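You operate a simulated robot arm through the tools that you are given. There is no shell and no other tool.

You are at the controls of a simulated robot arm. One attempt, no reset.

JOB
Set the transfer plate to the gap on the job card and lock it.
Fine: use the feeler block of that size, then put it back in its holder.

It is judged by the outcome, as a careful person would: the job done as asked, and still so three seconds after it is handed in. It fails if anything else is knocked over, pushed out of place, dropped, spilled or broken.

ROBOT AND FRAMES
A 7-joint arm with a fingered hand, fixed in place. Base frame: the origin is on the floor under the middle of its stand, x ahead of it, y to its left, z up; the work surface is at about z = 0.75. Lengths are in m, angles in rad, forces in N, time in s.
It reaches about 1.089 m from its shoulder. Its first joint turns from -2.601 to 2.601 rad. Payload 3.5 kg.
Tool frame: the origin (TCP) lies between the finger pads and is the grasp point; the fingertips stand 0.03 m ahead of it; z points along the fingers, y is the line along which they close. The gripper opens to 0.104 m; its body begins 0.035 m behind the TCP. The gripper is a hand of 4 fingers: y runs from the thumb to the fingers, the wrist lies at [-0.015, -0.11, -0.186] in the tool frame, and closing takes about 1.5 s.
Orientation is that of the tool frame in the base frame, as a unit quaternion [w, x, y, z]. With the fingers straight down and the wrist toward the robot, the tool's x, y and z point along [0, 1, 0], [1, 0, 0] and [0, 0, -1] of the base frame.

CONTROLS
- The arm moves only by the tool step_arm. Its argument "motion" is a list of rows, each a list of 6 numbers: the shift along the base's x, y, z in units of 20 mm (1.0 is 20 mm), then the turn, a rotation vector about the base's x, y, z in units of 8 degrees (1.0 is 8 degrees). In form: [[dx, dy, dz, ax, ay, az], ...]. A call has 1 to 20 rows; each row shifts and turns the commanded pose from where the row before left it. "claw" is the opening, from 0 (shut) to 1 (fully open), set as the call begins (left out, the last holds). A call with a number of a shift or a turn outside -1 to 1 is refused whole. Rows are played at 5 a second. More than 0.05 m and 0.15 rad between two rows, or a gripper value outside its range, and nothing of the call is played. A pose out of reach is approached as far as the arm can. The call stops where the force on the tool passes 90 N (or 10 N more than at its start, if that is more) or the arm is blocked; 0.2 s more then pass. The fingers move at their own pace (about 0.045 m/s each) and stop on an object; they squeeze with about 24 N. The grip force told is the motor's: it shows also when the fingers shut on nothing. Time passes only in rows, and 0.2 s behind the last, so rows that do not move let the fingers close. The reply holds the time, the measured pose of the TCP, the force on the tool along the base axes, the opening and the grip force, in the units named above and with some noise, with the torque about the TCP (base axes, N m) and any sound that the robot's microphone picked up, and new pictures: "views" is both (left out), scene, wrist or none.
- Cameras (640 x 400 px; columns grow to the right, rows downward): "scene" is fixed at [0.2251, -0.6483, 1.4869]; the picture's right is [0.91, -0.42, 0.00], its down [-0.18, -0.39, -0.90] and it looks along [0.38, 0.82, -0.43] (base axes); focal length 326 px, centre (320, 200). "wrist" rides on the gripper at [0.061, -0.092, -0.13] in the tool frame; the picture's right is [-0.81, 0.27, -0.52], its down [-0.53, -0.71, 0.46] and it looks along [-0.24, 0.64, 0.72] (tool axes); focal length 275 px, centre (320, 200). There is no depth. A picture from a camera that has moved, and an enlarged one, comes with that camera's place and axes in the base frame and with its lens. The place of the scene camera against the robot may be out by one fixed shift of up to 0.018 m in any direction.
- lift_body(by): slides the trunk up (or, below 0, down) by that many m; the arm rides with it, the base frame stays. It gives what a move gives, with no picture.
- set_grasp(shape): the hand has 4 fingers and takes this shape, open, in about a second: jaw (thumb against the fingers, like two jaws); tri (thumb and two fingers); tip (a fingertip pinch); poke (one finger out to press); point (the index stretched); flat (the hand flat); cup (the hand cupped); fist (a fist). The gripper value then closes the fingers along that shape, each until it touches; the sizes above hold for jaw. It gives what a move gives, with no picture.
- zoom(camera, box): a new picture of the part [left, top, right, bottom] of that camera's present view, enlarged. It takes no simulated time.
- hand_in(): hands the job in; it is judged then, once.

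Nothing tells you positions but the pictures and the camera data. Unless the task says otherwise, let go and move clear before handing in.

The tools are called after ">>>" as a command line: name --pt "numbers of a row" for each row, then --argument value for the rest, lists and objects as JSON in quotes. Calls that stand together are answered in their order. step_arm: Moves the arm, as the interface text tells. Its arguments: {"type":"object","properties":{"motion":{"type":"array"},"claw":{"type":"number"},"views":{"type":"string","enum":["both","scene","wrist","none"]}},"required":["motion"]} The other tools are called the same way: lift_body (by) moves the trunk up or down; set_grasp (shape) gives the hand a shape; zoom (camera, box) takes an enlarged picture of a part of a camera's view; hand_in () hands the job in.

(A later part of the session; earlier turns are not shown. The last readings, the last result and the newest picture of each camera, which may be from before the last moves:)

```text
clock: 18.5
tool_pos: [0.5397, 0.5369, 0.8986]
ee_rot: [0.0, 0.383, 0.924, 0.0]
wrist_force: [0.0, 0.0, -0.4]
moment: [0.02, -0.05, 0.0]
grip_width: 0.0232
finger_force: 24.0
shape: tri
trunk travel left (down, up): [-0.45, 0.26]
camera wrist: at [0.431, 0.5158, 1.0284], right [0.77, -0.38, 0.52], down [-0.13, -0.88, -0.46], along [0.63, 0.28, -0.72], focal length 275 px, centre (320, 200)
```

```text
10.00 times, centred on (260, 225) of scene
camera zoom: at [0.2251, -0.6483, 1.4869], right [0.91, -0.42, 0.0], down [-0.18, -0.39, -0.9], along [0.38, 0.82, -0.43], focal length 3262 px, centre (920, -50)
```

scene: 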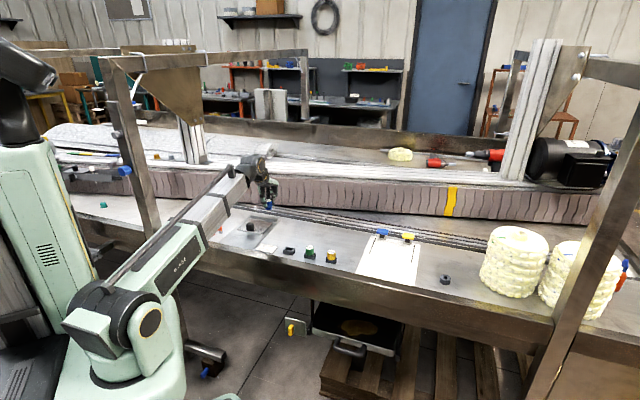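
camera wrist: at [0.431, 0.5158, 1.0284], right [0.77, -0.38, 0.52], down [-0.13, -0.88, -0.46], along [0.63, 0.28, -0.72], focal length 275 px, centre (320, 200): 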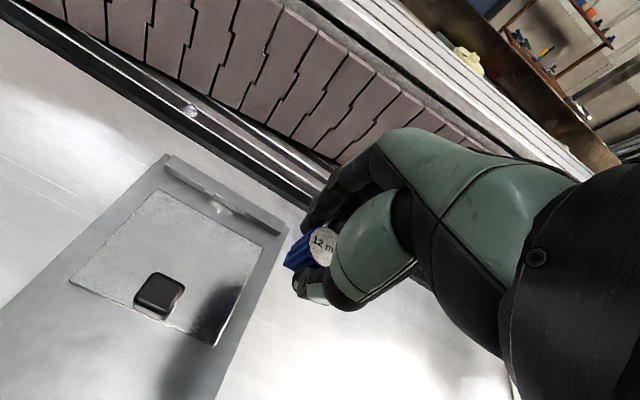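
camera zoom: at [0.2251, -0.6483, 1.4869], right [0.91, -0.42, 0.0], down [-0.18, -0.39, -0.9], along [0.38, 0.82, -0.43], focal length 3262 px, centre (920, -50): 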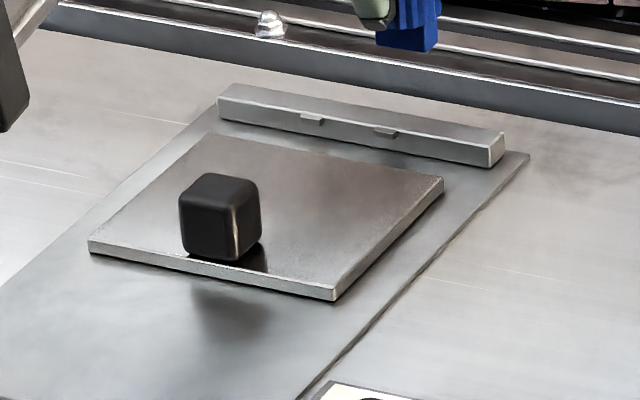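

The bar's front face is at about u ≈ 0.830 and the plate's rear edge at about 0.806, so the gap is now about 24 mm (u points across the bench toward the conveyor). Two guide tabs stand about 27 mm apart around v ≈ −0.070. I'll move the block over the gap between the tabs and stop above to check.

>>> step_arm --pt "-0.095 0.914 0 0 0 0" --pt "-0.095 0.914 0 0 0 0" --pt "-0.095 0.914 0 0 0 0" --pt "-0.095 0.914 0 0 0 0" --pt "-0.095 0.914 0 0 0 0" --pt "0 0 -0.6 0 0 0" --pt "0 0 -0.6 0 0 0" --pt "0 0 -0.6 0 0 0" --pt "0 0 0 0 0 0" --pt "0 0 0 0 0 0"

>>> zoom --camera "wrist" --box '[200, 170, 380, 300]'

>>> zoom --camera "scene" --box '[220, 180, 300, 240]'

```text
clock: 20.7
tool_pos: [0.529, 0.6295, 0.8618]
ee_rot: [0.0, 0.383, 0.924, 0.0]
wrist_force: [-0.8, 1.0, 0.2]
moment: [0.0, 0.03, -0.01]
grip_width: 0.0235
finger_force: 23.8
shape: tri
trunk travel left (down, up): [-0.45, 0.26]
camera wrist: at [0.4209, 0.6069, 0.9922], right [0.77, -0.38, 0.52], down [-0.13, -0.88, -0.46], along [0.63, 0.28, -0.72], focal length 275 px, centre (320, 200)
```

scene: 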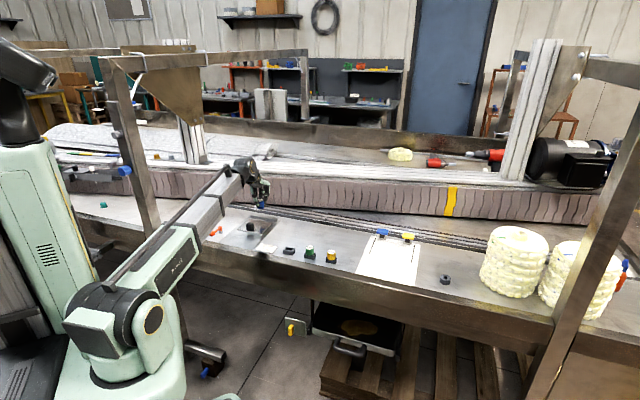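
wrist: 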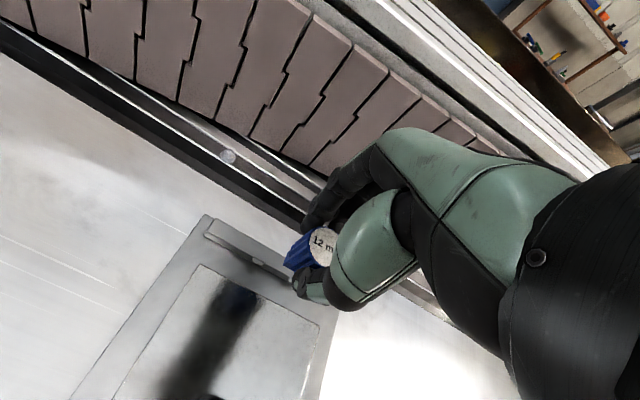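

```text
3.08 times, centred on (290, 235) of wrist
camera zoom: at [0.4209, 0.6069, 0.9922], right [0.77, -0.38, 0.52], down [-0.13, -0.88, -0.46], along [0.63, 0.28, -0.72], focal length 847 px, centre (412, 92)
```

zoom: 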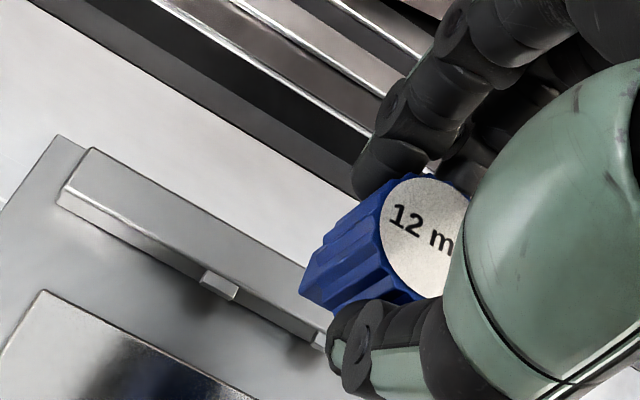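

```text
6.67 times, centred on (260, 210) of scene
camera zoom: at [0.2251, -0.6483, 1.4869], right [0.91, -0.42, 0.0], down [-0.18, -0.39, -0.9], along [0.38, 0.82, -0.43], focal length 2175 px, centre (720, 133)
```

zoom: 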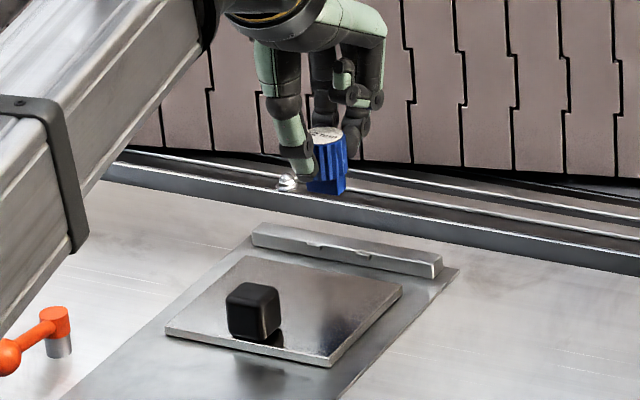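

>>> zoom --camera "wrist" --box '[275, 215, 335, 285]'

>>> zoom --camera "scene" --box '[250, 185, 280, 215]'

```text
5.71 times, centred on (305, 250) of wrist
camera zoom: at [0.4209, 0.6069, 0.9922], right [0.77, -0.38, 0.52], down [-0.13, -0.88, -0.46], along [0.63, 0.28, -0.72], focal length 1573 px, centre (406, -86)
```

zoom: 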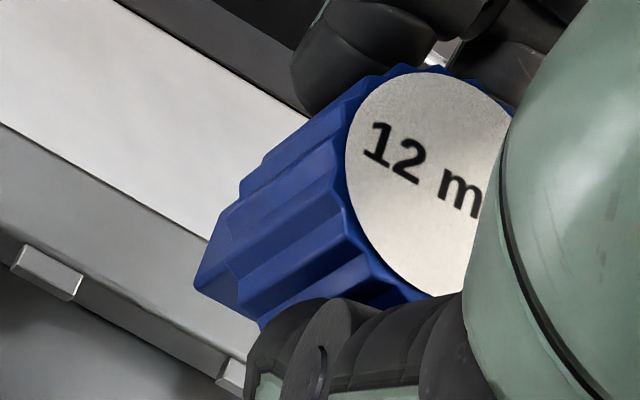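

```text
13.33 times, centred on (265, 200) of scene
camera zoom: at [0.2251, -0.6483, 1.4869], right [0.91, -0.42, 0.0], down [-0.18, -0.39, -0.9], along [0.38, 0.82, -0.43], focal length 4350 px, centre (1053, 200)
```

zoom: 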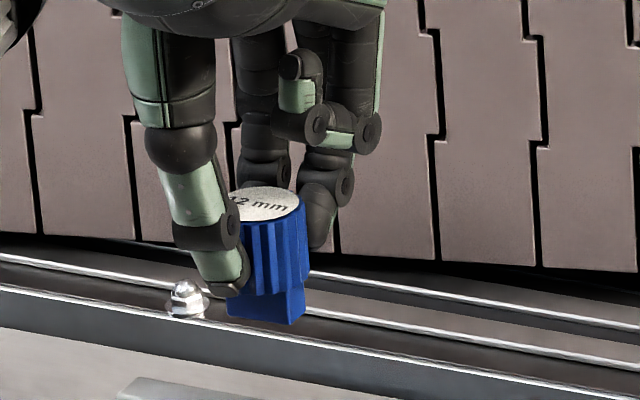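

>>> zoom --camera "scene" --box '[262, 198, 274, 210]'

>>> zoom --camera "wrist" --box '[290, 235, 325, 275]'

```text
16.00 times, centred on (268, 204) of scene
camera zoom: at [0.2251, -0.6483, 1.4869], right [0.91, -0.42, 0.0], down [-0.18, -0.39, -0.9], along [0.38, 0.82, -0.43], focal length 5220 px, centre (1152, 136)
```

zoom: 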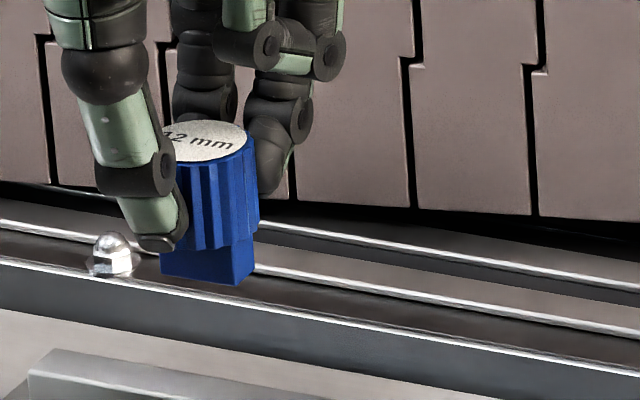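

```text
10.00 times, centred on (308, 255) of wrist
camera zoom: at [0.4209, 0.6069, 0.9922], right [0.77, -0.38, 0.52], down [-0.13, -0.88, -0.46], along [0.63, 0.28, -0.72], focal length 2753 px, centre (445, -350)
```

zoom: 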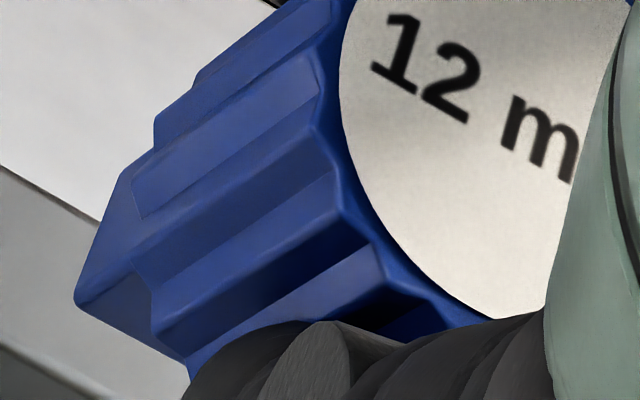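

The blade measures about 12 × 23 mm with no visible yaw, but it sits about 3 mm off the TCP. I'll correct by a few mm, lower to just above the bar and check the blade against the tabs again.

>>> step_arm --pt "-0.237 -0.08 0 0 0 0" --pt "0 0 -0.5 0 0 0" --pt "0 0 -0.5 0 0 0" --pt "0 0 -0.5 0 0 0" --pt "0 0 -0.4 0 0 0" --pt "0 0 0 0 0 0" --pt "0 0 0 0 0 0"

>>> zoom --camera "wrist" --box '[250, 210, 350, 290]'

>>> zoom --camera "scene" --box '[240, 195, 290, 235]'

```text
clock: 22.3
tool_pos: [0.5235, 0.6275, 0.8245]
ee_rot: [0.0, 0.383, 0.924, 0.0]
wrist_force: [-0.8, 0.5, 0.6]
moment: [0.01, 0.01, 0.02]
grip_width: 0.0234
finger_force: 24.7
shape: tri
trunk travel left (down, up): [-0.45, 0.26]
camera wrist: at [0.4166, 0.6053, 0.9543], right [0.77, -0.38, 0.52], down [-0.13, -0.88, -0.46], along [0.63, 0.28, -0.72], focal length 275 px, centre (320, 200)
```

scene: 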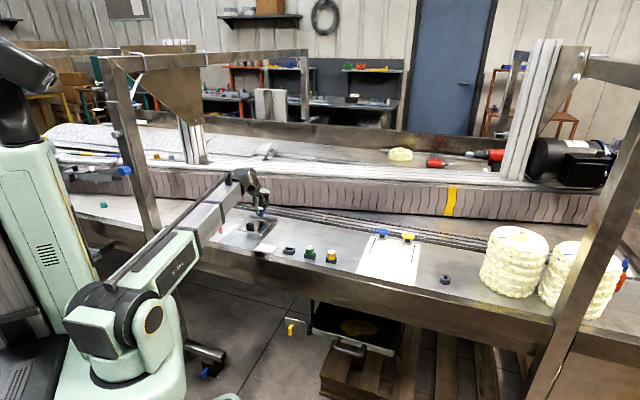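
wrist: 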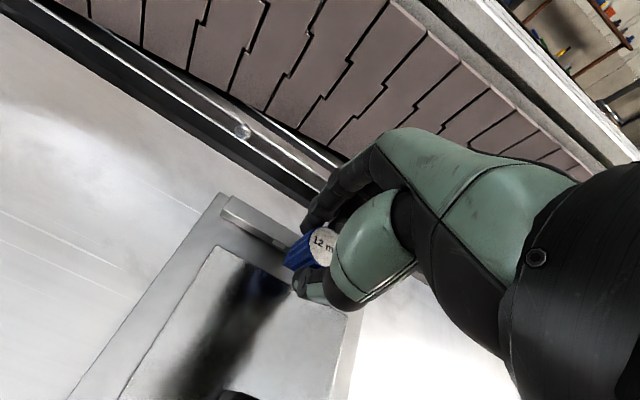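

```text
5.00 times, centred on (300, 250) of wrist
camera zoom: at [0.4166, 0.6053, 0.9543], right [0.77, -0.38, 0.52], down [-0.13, -0.88, -0.46], along [0.63, 0.28, -0.72], focal length 1376 px, centre (420, -50)
```

zoom: 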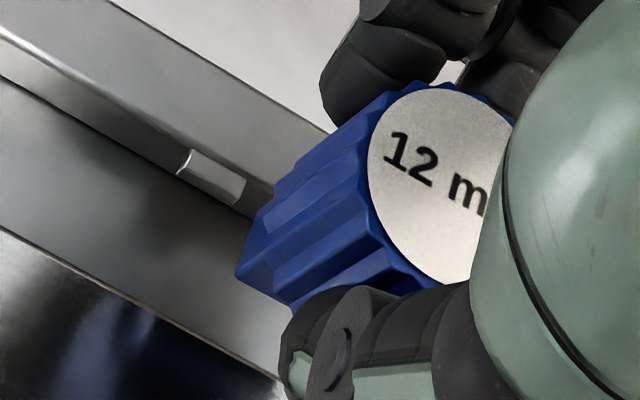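

```text
10.00 times, centred on (265, 215) of scene
camera zoom: at [0.2251, -0.6483, 1.4869], right [0.91, -0.42, 0.0], down [-0.18, -0.39, -0.9], along [0.38, 0.82, -0.43], focal length 3262 px, centre (870, 50)
```

zoom: 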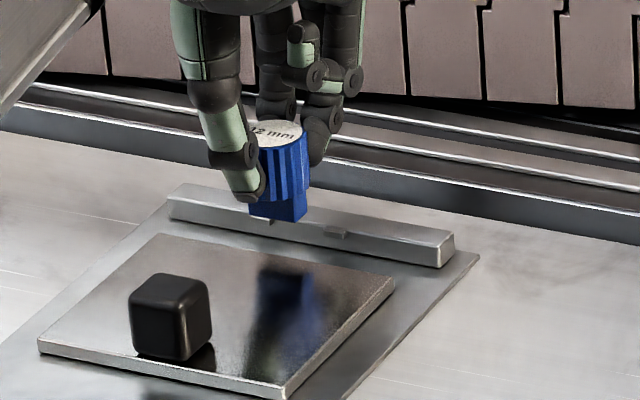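

>>> zoom --camera "scene" --box '[258, 208, 278, 222]'

>>> zoom --camera "wrist" --box '[275, 230, 315, 280]'

```text
16.00 times, centred on (268, 215) of scene
camera zoom: at [0.2251, -0.6483, 1.4869], right [0.91, -0.42, 0.0], down [-0.18, -0.39, -0.9], along [0.38, 0.82, -0.43], focal length 5220 px, centre (1152, -40)
```

zoom: 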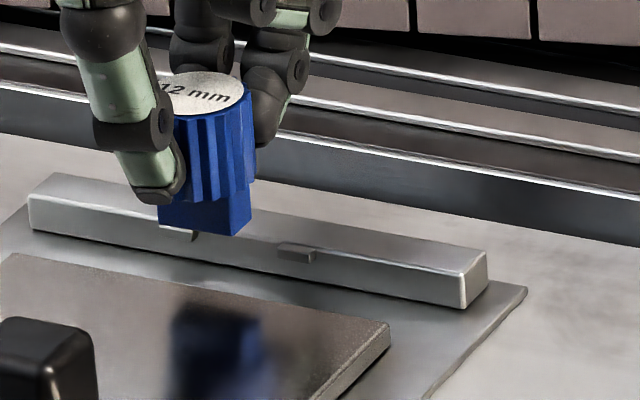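

```text
8.00 times, centred on (295, 255) of wrist
camera zoom: at [0.4166, 0.6053, 0.9543], right [0.77, -0.38, 0.52], down [-0.13, -0.88, -0.46], along [0.63, 0.28, -0.72], focal length 2202 px, centre (520, -240)
```

zoom: 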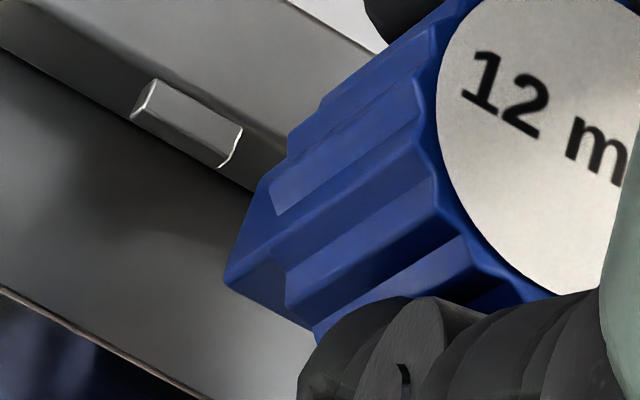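

Checking both cameras against each other puts the blade bottom at z ≈ 0.777, centred between the tabs to within about 1 mm and clear of the plate edge. I'll lower it into the gap in small steps and watch the force.

>>> step_arm --pt "0.06 0.025 0 0 0 0" --pt "0 0 -0.25 0 0 0" --pt "0 0 -0.25 0 0 0" --pt "0 0 -0.25 0 0 0" --pt "0 0 -0.1 0 0 0" --pt "0 0 0 0 0 0"

>>> zoom --camera "wrist" --box '[260, 215, 340, 285]'

>>> zoom --camera "scene" --box '[255, 205, 280, 225]'

```text
clock: 23.7
tool_pos: [0.5249, 0.6273, 0.808]
ee_rot: [0.0, 0.383, 0.924, 0.0]
wrist_force: [-0.2, -0.1, -0.8]
moment: [-0.02, 0.01, -0.02]
grip_width: 0.0233
finger_force: 24.2
shape: tri
trunk travel left (down, up): [-0.45, 0.26]
camera wrist: at [0.4175, 0.6056, 0.9373], right [0.77, -0.38, 0.52], down [-0.13, -0.88, -0.46], along [0.63, 0.28, -0.72], focal length 275 px, centre (320, 200)
```

scene: 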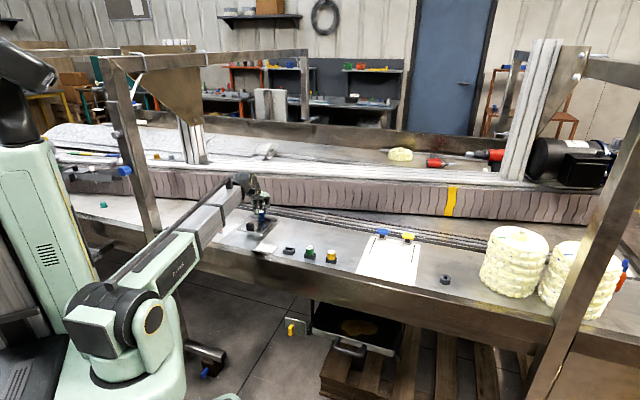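
wrist: 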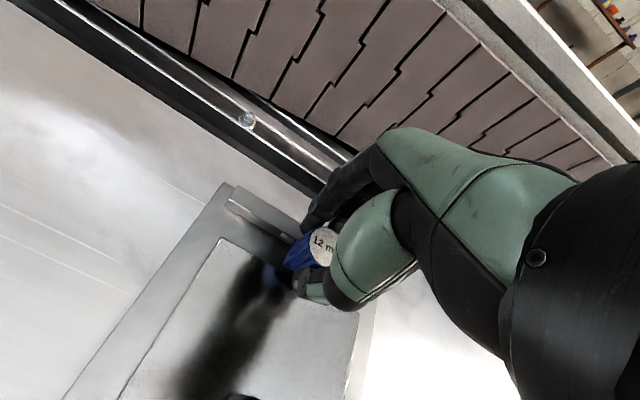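

```text
5.71 times, centred on (300, 250) of wrist
camera zoom: at [0.4175, 0.6056, 0.9373], right [0.77, -0.38, 0.52], down [-0.13, -0.88, -0.46], along [0.63, 0.28, -0.72], focal length 1573 px, centre (434, -86)
```

zoom: 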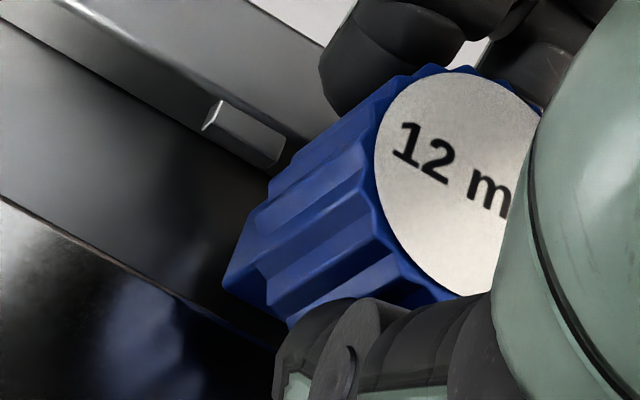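

```text
16.00 times, centred on (268, 215) of scene
camera zoom: at [0.2251, -0.6483, 1.4869], right [0.91, -0.42, 0.0], down [-0.18, -0.39, -0.9], along [0.38, 0.82, -0.43], focal length 5220 px, centre (1160, -40)
```

zoom: 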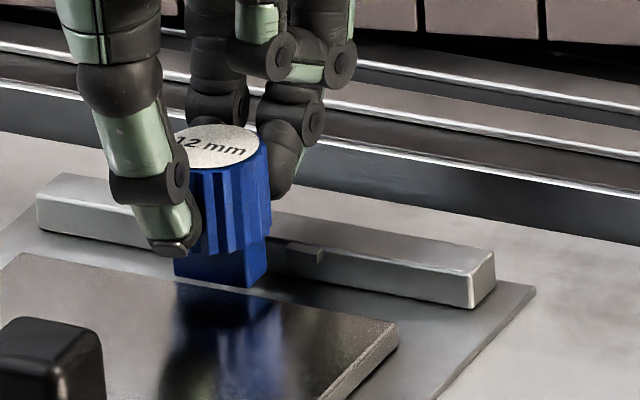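

The blade is entering the gap with about 3 mm clearance to the plate edge. I'll shift 0.8 mm to the right to centre it between the tabs and lower gently until it touches.

>>> step_arm --pt "0.064 0.007 0 0 0 0" --pt "0 0 -0.1 0 0 0" --pt "0 0 -0.1 0 0 0" --pt "0 0 0 0 0 0" --views "none"

>>> step_arm --pt "0 0 -0.05 0 0 0" --pt "0 0 0 0 0 0" --views "none"

>>> step_arm --pt "0 0 -0.05 0 0 0" --pt "0 0 0 0 0 0" --views "none"

```text
clock: 24.7
tool_pos: [0.5263, 0.6275, 0.8024]
ee_rot: [-0.001, 0.383, 0.924, 0.0]
wrist_force: [0.4, -0.2, 0.4]
moment: [-0.03, -0.04, -0.01]
grip_width: 0.0236
finger_force: 24.0
shape: tri
trunk travel left (down, up): [-0.45, 0.26]
```

```text
clock: 25.3
tool_pos: [0.5266, 0.6272, 0.8039]
ee_rot: [0.001, 0.383, 0.924, 0.0]
wrist_force: [0.1, 0.2, -0.2]
moment: [0.0, 0.0, 0.02]
grip_width: 0.0232
finger_force: 23.8
shape: tri
trunk travel left (down, up): [-0.45, 0.26]
```

```text
clock: 25.9
tool_pos: [0.5264, 0.6275, 0.8005]
ee_rot: [0.0, 0.383, 0.924, 0.0]
wrist_force: [0.4, 0.1, 0.8]
moment: [0.01, 0.02, -0.01]
grip_width: 0.023
finger_force: 23.2
shape: tri
trunk travel left (down, up): [-0.45, 0.26]
```

>>> step_arm --pt "0 0 -0.05 0 0 0" --pt "0 0 0 0 0 0" --views "none"

>>> step_arm --pt "0 0 -0.05 0 0 0" --pt "0 0 0 0 0 0" --views "both"

>>> zoom --camera "wrist" --box '[260, 215, 340, 285]'

>>> zoom --camera "scene" --box '[255, 205, 280, 225]'

```text
clock: 26.5
tool_pos: [0.5259, 0.6265, 0.8006]
ee_rot: [-0.001, 0.383, 0.924, 0.0]
wrist_force: [-0.1, 0.3, 3.0]
moment: [0.0, -0.04, 0.01]
grip_width: 0.0233
finger_force: 24.0
shape: tri
trunk travel left (down, up): [-0.45, 0.26]
```

```text
clock: 27.1
tool_pos: [0.5257, 0.6276, 0.7997]
ee_rot: [0.0, 0.382, 0.924, 0.002]
wrist_force: [0.5, 0.4, 8.8]
moment: [0.05, -0.03, -0.04]
grip_width: 0.0237
finger_force: 24.0
shape: tri
trunk travel left (down, up): [-0.45, 0.26]
camera wrist: at [0.4186, 0.6055, 0.9301], right [0.77, -0.38, 0.52], down [-0.13, -0.88, -0.46], along [0.63, 0.28, -0.72], focal length 275 px, centre (320, 200)
```

scene: 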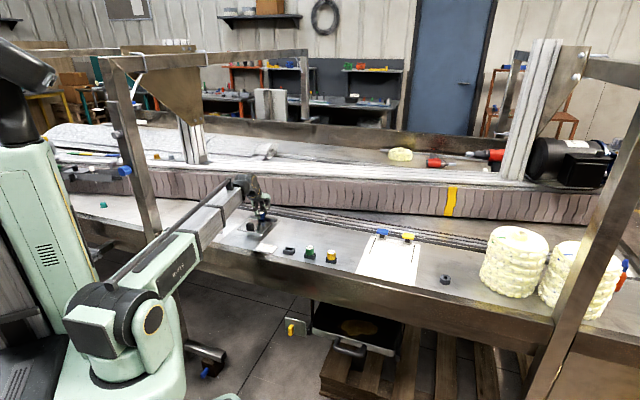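
wrist: 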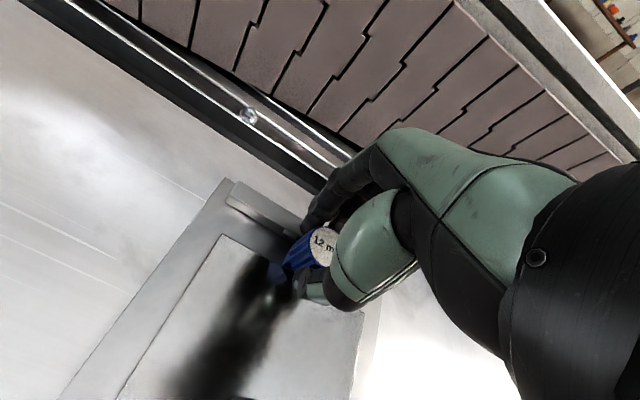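

```text
5.71 times, centred on (300, 250) of wrist
camera zoom: at [0.4186, 0.6055, 0.9301], right [0.77, -0.38, 0.52], down [-0.13, -0.88, -0.46], along [0.63, 0.28, -0.72], focal length 1573 px, centre (434, -86)
```

zoom: 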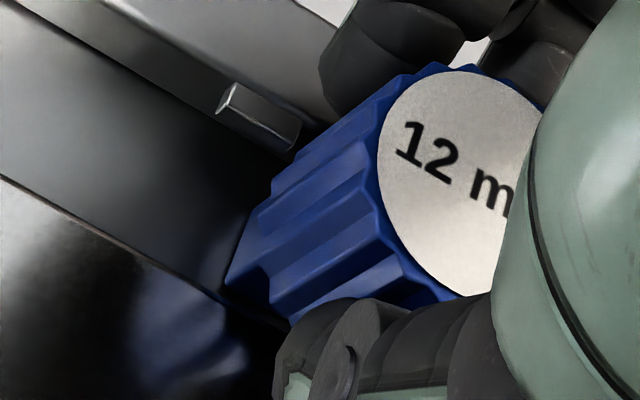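

```text
16.00 times, centred on (268, 215) of scene
camera zoom: at [0.2251, -0.6483, 1.4869], right [0.91, -0.42, 0.0], down [-0.18, -0.39, -0.9], along [0.38, 0.82, -0.43], focal length 5220 px, centre (1160, -40)
```

zoom: 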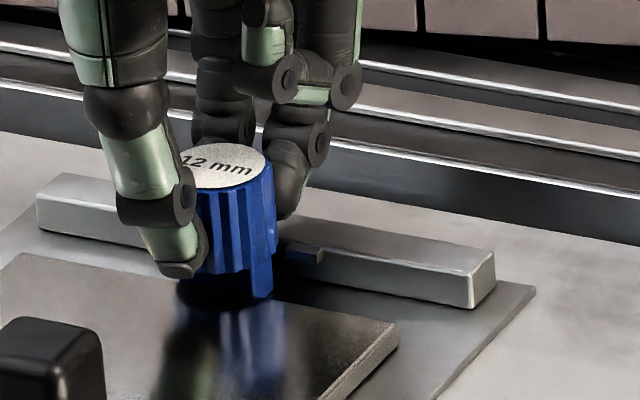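

>>> zoom --camera "scene" --box '[262, 212, 270, 222]'

>>> zoom --camera "wrist" --box '[280, 225, 310, 275]'

```text
16.00 times, centred on (266, 217) of scene
camera zoom: at [0.2251, -0.6483, 1.4869], right [0.91, -0.42, 0.0], down [-0.18, -0.39, -0.9], along [0.38, 0.82, -0.43], focal length 5220 px, centre (1184, -72)
```

zoom: 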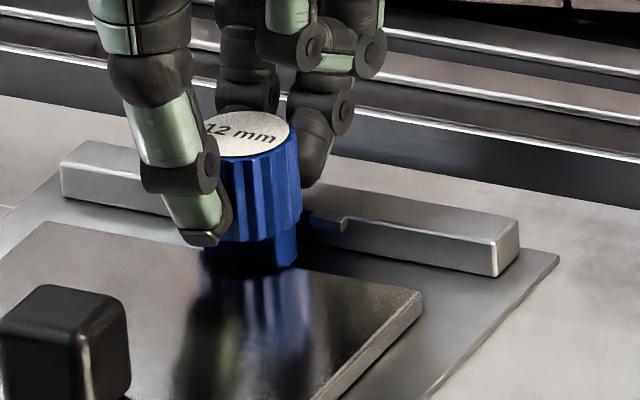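

```text
8.00 times, centred on (295, 250) of wrist
camera zoom: at [0.4186, 0.6055, 0.9301], right [0.77, -0.38, 0.52], down [-0.13, -0.88, -0.46], along [0.63, 0.28, -0.72], focal length 2202 px, centre (520, -200)
```

zoom: 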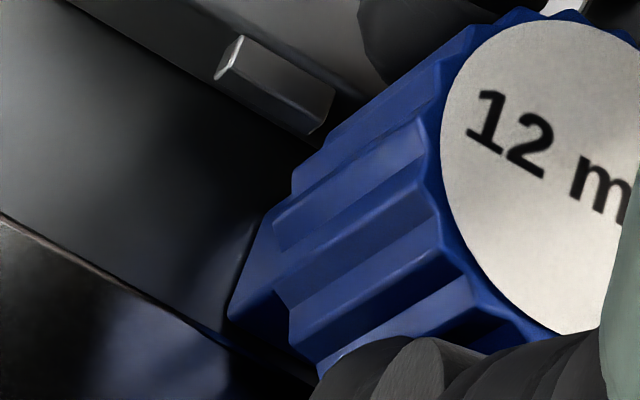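

The blade is seated on the base plate (about 9 N contact). I'll ease off 1 mm, recentre by 0.7 mm, then slide it toward the bar in small steps.

>>> step_arm --pt "0 0 0.06 0 0 0" --pt "-0.025 0.025 0 0 0 0" --pt "0.035 0.035 0 0 0 0" --pt "0.035 0.035 0 0 0 0" --pt "0.035 0.035 0 0 0 0" --pt "0.035 0.035 0 0 0 0" --pt "0 0 0 0 0 0" --views "none"

>>> step_arm --pt "0.035 0.035 0 0 0 0" --pt "0.035 0.035 0 0 0 0" --pt "0 0 0 0 0 0" --views "none"

>>> step_arm --pt "0.035 0.035 0 0 0 0" --pt "0 0 0 0 0 0" --views "both"

>>> zoom --camera "scene" --box '[262, 212, 270, 222]'

>>> zoom --camera "wrist" --box '[280, 225, 310, 275]'

```text
clock: 28.7
tool_pos: [0.5287, 0.6311, 0.8007]
ee_rot: [-0.001, 0.383, 0.924, 0.0]
wrist_force: [-0.8, -0.2, 2.0]
moment: [-0.01, 0.05, 0.03]
grip_width: 0.0234
finger_force: 24.3
shape: tri
trunk travel left (down, up): [-0.45, 0.26]
```

```text
clock: 29.5
tool_pos: [0.5296, 0.6327, 0.8017]
ee_rot: [0.0, 0.384, 0.923, 0.0]
wrist_force: [-2.0, -1.7, 0.4]
moment: [-0.07, 0.06, -0.02]
grip_width: 0.0236
finger_force: 23.9
shape: tri
trunk travel left (down, up): [-0.45, 0.26]
```

```text
clock: 30.1
tool_pos: [0.5302, 0.6329, 0.8007]
ee_rot: [-0.001, 0.382, 0.924, 0.0]
wrist_force: [-0.8, -2.1, 0.6]
moment: [-0.08, 0.04, -0.03]
grip_width: 0.0234
finger_force: 24.2
shape: tri
trunk travel left (down, up): [-0.45, 0.26]
camera wrist: at [0.4231, 0.6114, 0.9309], right [0.77, -0.38, 0.52], down [-0.13, -0.88, -0.46], along [0.63, 0.28, -0.72], focal length 275 px, centre (320, 200)
```

scene: 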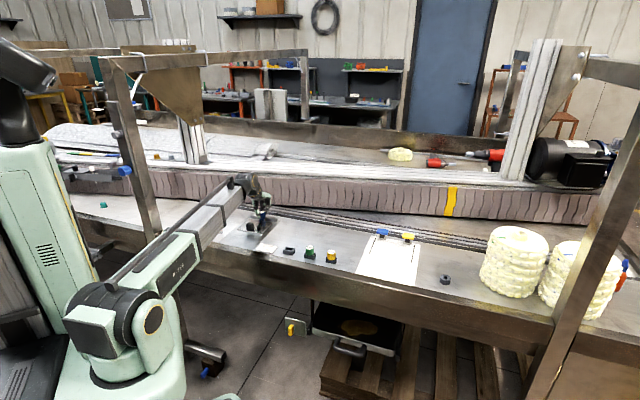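
wrist: 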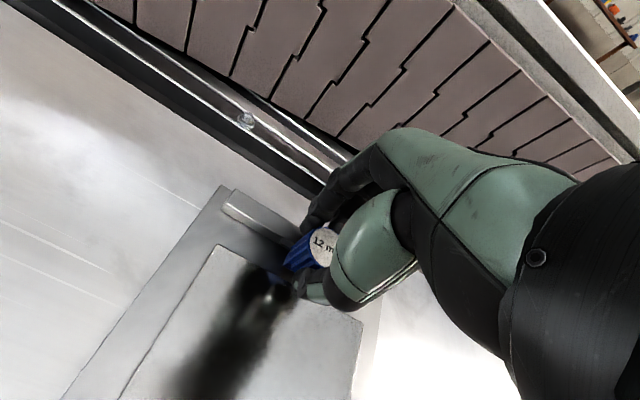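

```text
16.00 times, centred on (266, 217) of scene
camera zoom: at [0.2251, -0.6483, 1.4869], right [0.91, -0.42, 0.0], down [-0.18, -0.39, -0.9], along [0.38, 0.82, -0.43], focal length 5220 px, centre (1184, -72)
```

zoom: 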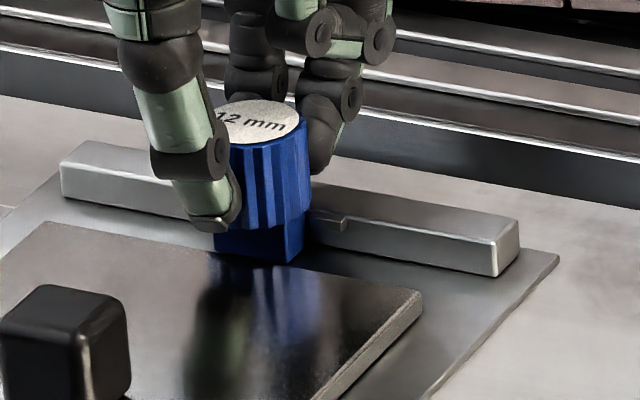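

```text
8.00 times, centred on (295, 250) of wrist
camera zoom: at [0.4231, 0.6114, 0.9309], right [0.77, -0.38, 0.52], down [-0.13, -0.88, -0.46], along [0.63, 0.28, -0.72], focal length 2202 px, centre (520, -200)
```

zoom: 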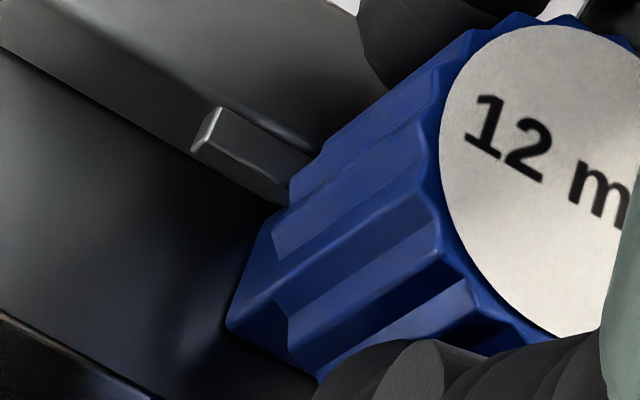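

The blade has reached the bar face between the tabs, with a light contact of about 2.5 N. I'll press it slightly further, lower it onto the base, then open the hand gently.

>>> step_arm --pt "0.035 0.035 0 0 0 0" --pt "0 0 -0.05 0 0 0" --pt "0 0 0 0 0 0" --views "none"

>>> step_arm --pt "0 0 0 0 0 0" --views "none"

```text
clock: 30.9
tool_pos: [0.5312, 0.6331, 0.8009]
ee_rot: [0.0, 0.383, 0.924, 0.001]
wrist_force: [-1.7, -2.6, 4.6]
moment: [-0.13, 0.09, -0.02]
grip_width: 0.0236
finger_force: 23.8
shape: tri
trunk travel left (down, up): [-0.45, 0.26]
```

```text
clock: 31.3
tool_pos: [0.5308, 0.6333, 0.8009]
ee_rot: [0.0, 0.382, 0.924, 0.0]
wrist_force: [-1.1, -2.3, 5.8]
moment: [-0.09, 0.07, -0.02]
grip_width: 0.0235
finger_force: 24.0
shape: tri
trunk travel left (down, up): [-0.45, 0.26]
```

>>> step_arm --pt "0 0 0 0 0 0" --pt "0 0 0 0 0 0" --pt "0 0 0 0 0 0" --pt "0 0 0 0 0 0" --claw 0.4

>>> zoom --camera "scene" --box '[262, 212, 270, 222]'

>>> zoom --camera "wrist" --box '[270, 215, 340, 285]'

```text
clock: 32.3
tool_pos: [0.53, 0.6343, 0.8005]
ee_rot: [0.0, 0.383, 0.924, 0.001]
wrist_force: [-0.2, 0.9, 0.4]
moment: [-0.04, 0.0, -0.01]
grip_width: 0.0415
finger_force: 0.1
shape: tri
trunk travel left (down, up): [-0.45, 0.26]
camera wrist: at [0.4237, 0.6123, 0.9297], right [0.77, -0.38, 0.52], down [-0.13, -0.88, -0.46], along [0.63, 0.28, -0.72], focal length 275 px, centre (320, 200)
```

scene: 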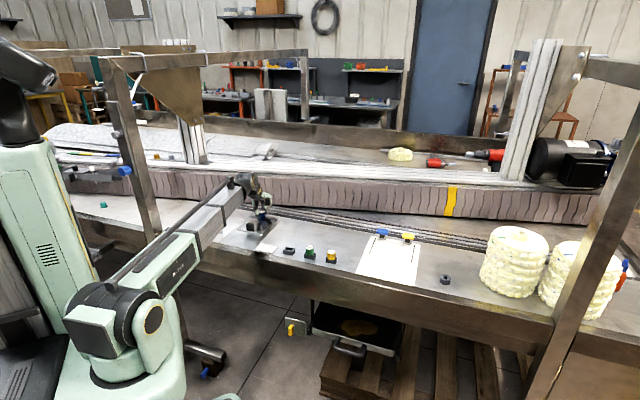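
wrist: 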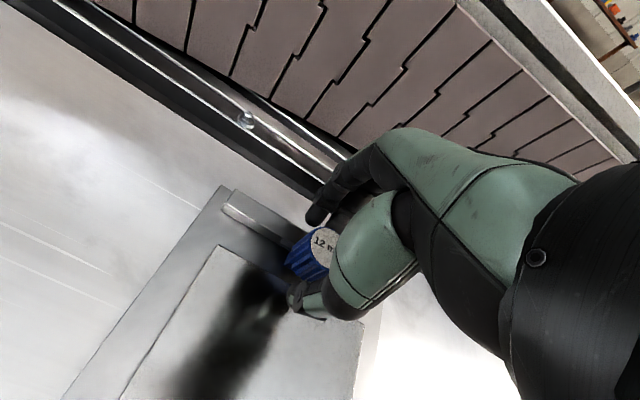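

```text
16.00 times, centred on (266, 217) of scene
camera zoom: at [0.2251, -0.6483, 1.4869], right [0.91, -0.42, 0.0], down [-0.18, -0.39, -0.9], along [0.38, 0.82, -0.43], focal length 5220 px, centre (1184, -72)
```

zoom: 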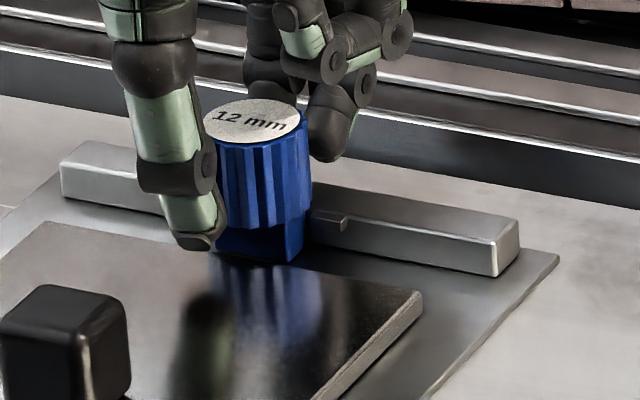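

```text
5.71 times, centred on (305, 250) of wrist
camera zoom: at [0.4237, 0.6123, 0.9297], right [0.77, -0.38, 0.52], down [-0.13, -0.88, -0.46], along [0.63, 0.28, -0.72], focal length 1573 px, centre (406, -86)
```

zoom: 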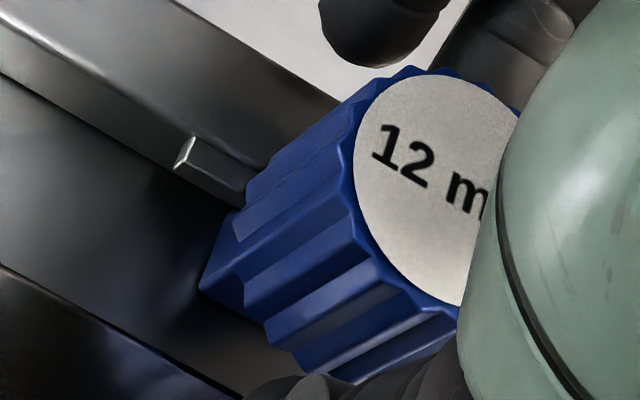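

The block now stands in the gap against the bar. I'll lift straight up and back off to look at the plate, knob and lever.

>>> step_arm --pt "0 0 0.3 0 0 0" --pt "0 0 0.5 0 0 0" --pt "0 0 0.8 0 0 0" --pt "0 0 1 0 0 0" --pt "0 0 1 0 0 0" --pt "0 0 1 0 0 0" --pt "-0.3 -0.9 0 0 0 0" --pt "-0.3 -0.9 0 0 0 0" --pt "-0.3 -0.9 0 0 0 0" --pt "-0.3 -0.9 0 0 0 0" --pt "-0.3 -0.9 0 0 0 0" --pt "-0.3 -0.9 0 0 0 0" --pt "0 0 0 0 0 0"

>>> zoom --camera "wrist" --box '[80, 100, 340, 300]'

>>> zoom --camera "scene" --box '[200, 190, 300, 260]'

```text
clock: 35.1
tool_pos: [0.4965, 0.526, 0.8915]
ee_rot: [0.0, 0.383, 0.924, 0.0]
wrist_force: [-0.4, -0.9, -0.2]
moment: [0.02, 0.01, 0.01]
grip_width: 0.0411
finger_force: 0.0
shape: tri
trunk travel left (down, up): [-0.45, 0.26]
camera wrist: at [0.3882, 0.5038, 1.0217], right [0.77, -0.38, 0.52], down [-0.13, -0.88, -0.46], along [0.63, 0.28, -0.72], focal length 275 px, centre (320, 200)
```

scene: 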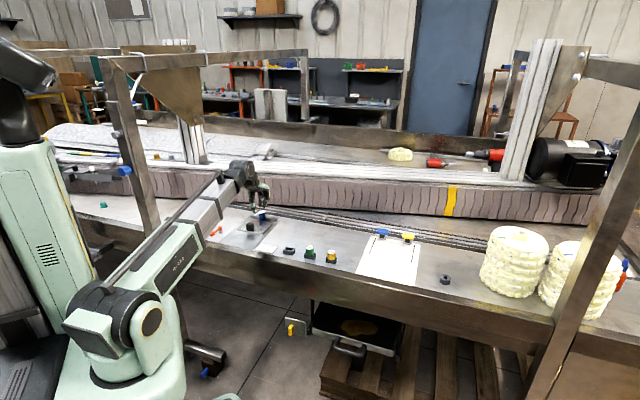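
wrist: 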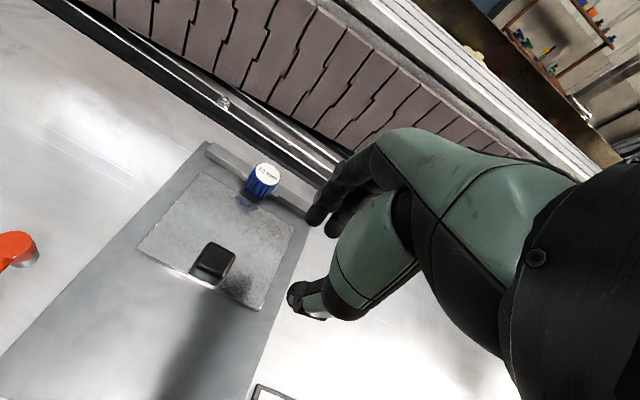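

```text
2.00 times, centred on (210, 200) of wrist
camera zoom: at [0.3882, 0.5038, 1.0217], right [0.77, -0.38, 0.52], down [-0.13, -0.88, -0.46], along [0.63, 0.28, -0.72], focal length 551 px, centre (540, 200)
```

zoom: 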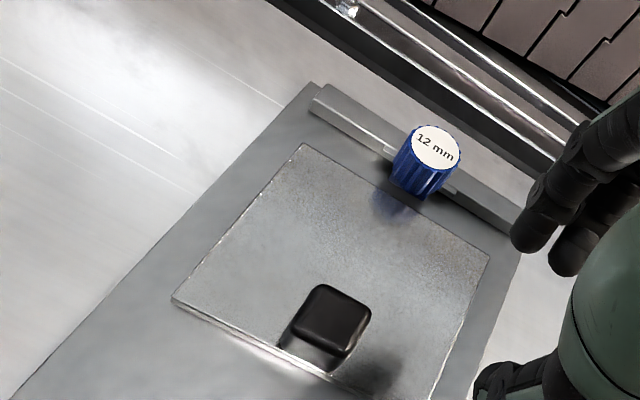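

```text
5.71 times, centred on (250, 225) of scene
camera zoom: at [0.2251, -0.6483, 1.4869], right [0.91, -0.42, 0.0], down [-0.18, -0.39, -0.9], along [0.38, 0.82, -0.43], focal length 1864 px, centre (720, 57)
```

zoom: 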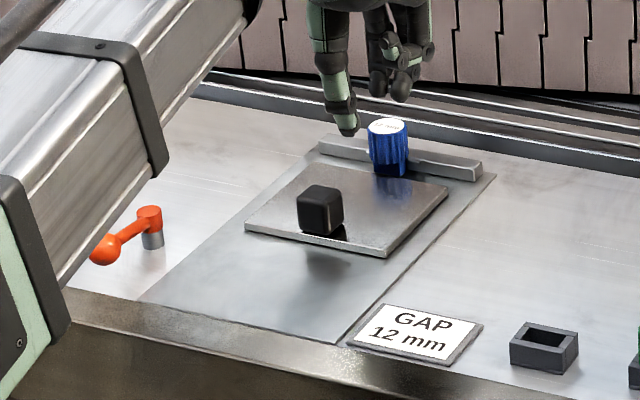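

The feeler stands upright between the tabs. The knob is centred near (0.460, 0.560) with its top at z ≈ 0.788. I'll open the hand, straddle the knob with the thumb on the front side, and push the plate toward the feeler with the thumb.

>>> step_arm --pt "-0.615 0.567 0 0 0 0" --pt "-0.615 0.567 0 0 0 0" --pt "-0.615 0.567 0 0 0 0" --pt "0 0 -0.6 0 0 0" --pt "0 0 -0.6 0 0 0" --pt "0 0 -0.6 0 0 0" --pt "0 0 0 0 0 0" --claw 0.65

>>> zoom --camera "wrist" --box '[200, 150, 400, 350]'

>>> zoom --camera "scene" --box '[200, 190, 300, 260]'

```text
clock: 36.7
tool_pos: [0.4582, 0.5613, 0.8555]
ee_rot: [0.0, 0.382, 0.924, -0.001]
wrist_force: [0.0, -0.1, 0.4]
moment: [0.0, -0.02, 0.02]
grip_width: 0.0676
finger_force: 0.0
shape: tri
trunk travel left (down, up): [-0.45, 0.26]
camera wrist: at [0.3513, 0.5382, 0.9854], right [0.77, -0.38, 0.52], down [-0.13, -0.88, -0.46], along [0.63, 0.28, -0.72], focal length 275 px, centre (320, 200)
```

scene: 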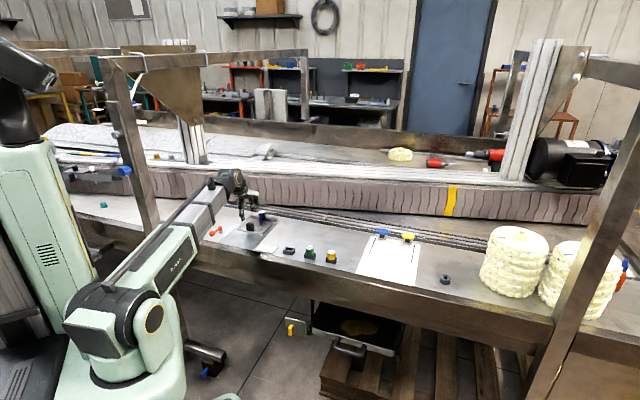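
wrist: 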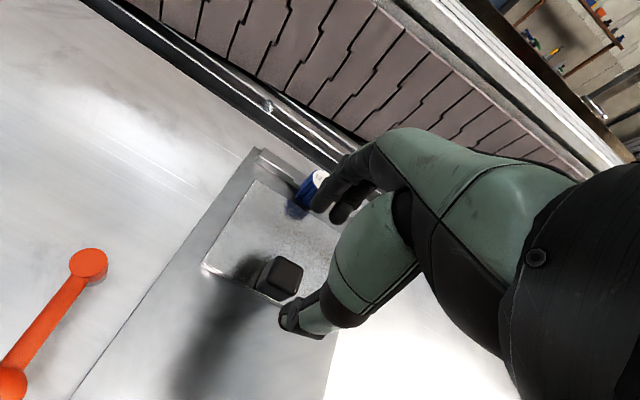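

```text
2.00 times, centred on (300, 250) of wrist
camera zoom: at [0.3513, 0.5382, 0.9854], right [0.77, -0.38, 0.52], down [-0.13, -0.88, -0.46], along [0.63, 0.28, -0.72], focal length 551 px, centre (360, 100)
```

zoom: 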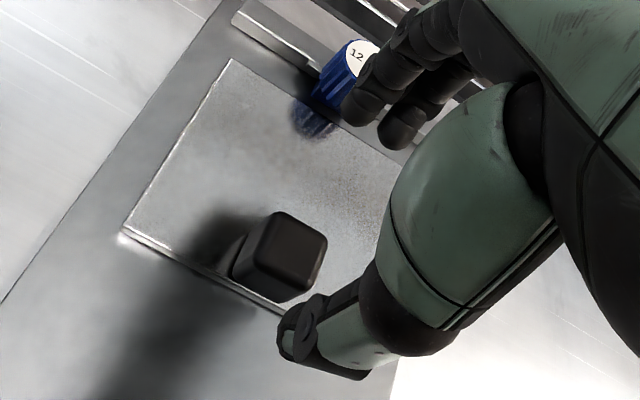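

```text
5.71 times, centred on (250, 225) of scene
camera zoom: at [0.2251, -0.6483, 1.4869], right [0.91, -0.42, 0.0], down [-0.18, -0.39, -0.9], along [0.38, 0.82, -0.43], focal length 1864 px, centre (720, 57)
```

zoom: 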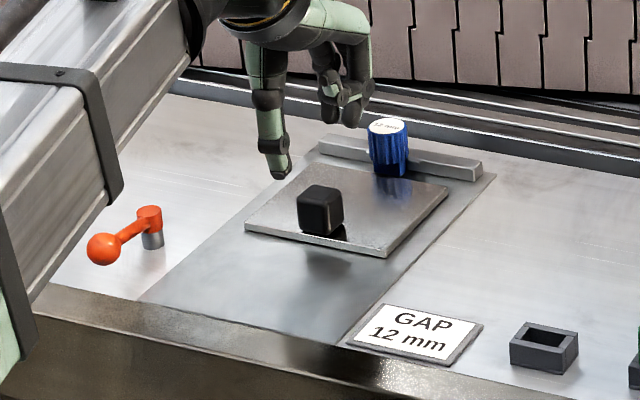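

>>> step_arm --pt "0.03 -0.03 -0.5 0 0 0" --pt "0 0 -0.5 0 0 0" --pt "0 0 -0.5 0 0 0" --pt "0 0 -0.5 0 0 0" --pt "0 0 -0.5 0 0 0" --pt "0 0 -0.25 0 0 0" --pt "0 0 0 0 0 0"

>>> zoom --camera "wrist" --box '[200, 150, 400, 350]'

>>> zoom --camera "scene" --box '[225, 195, 285, 250]'

```text
clock: 38.3
tool_pos: [0.4589, 0.5596, 0.7998]
ee_rot: [0.001, 0.382, 0.924, 0.0]
wrist_force: [-0.3, 0.1, -0.6]
moment: [0.01, 0.02, 0.0]
grip_width: 0.0674
finger_force: 0.1
shape: tri
trunk travel left (down, up): [-0.45, 0.26]
camera wrist: at [0.3513, 0.5378, 0.9305], right [0.77, -0.38, 0.52], down [-0.13, -0.88, -0.46], along [0.63, 0.28, -0.72], focal length 275 px, centre (320, 200)
```

scene: 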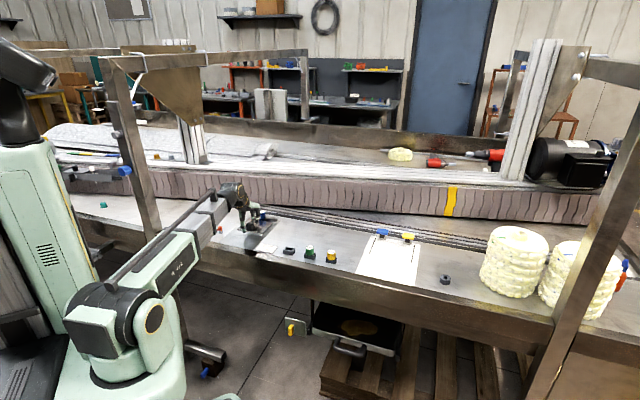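
wrist: 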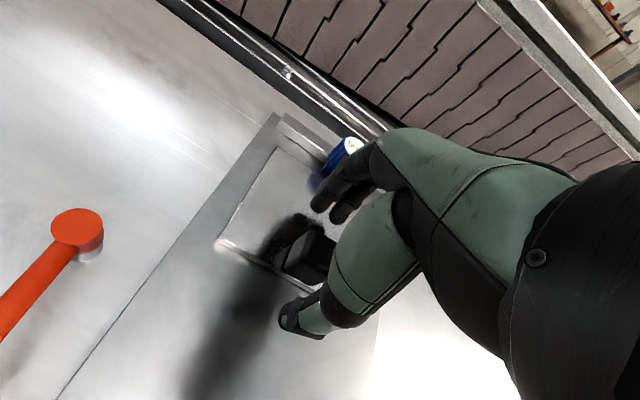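

```text
2.00 times, centred on (300, 250) of wrist
camera zoom: at [0.3513, 0.5378, 0.9305], right [0.77, -0.38, 0.52], down [-0.13, -0.88, -0.46], along [0.63, 0.28, -0.72], focal length 551 px, centre (360, 100)
```

zoom: 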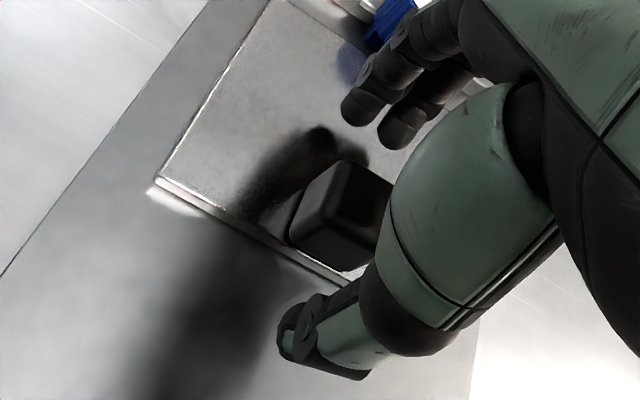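

```text
7.27 times, centred on (255, 222) of scene
camera zoom: at [0.2251, -0.6483, 1.4869], right [0.91, -0.42, 0.0], down [-0.18, -0.39, -0.9], along [0.38, 0.82, -0.43], focal length 2373 px, centre (793, 36)
```

zoom: 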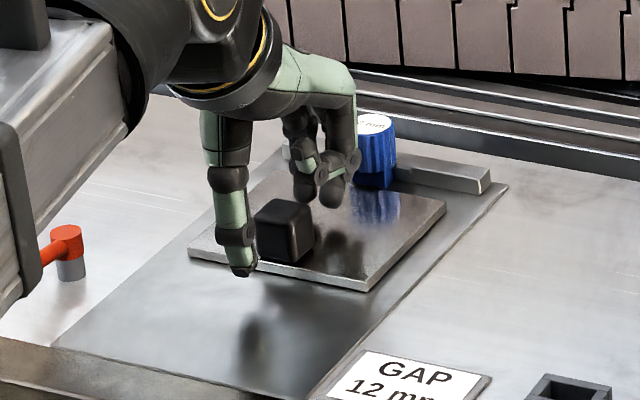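

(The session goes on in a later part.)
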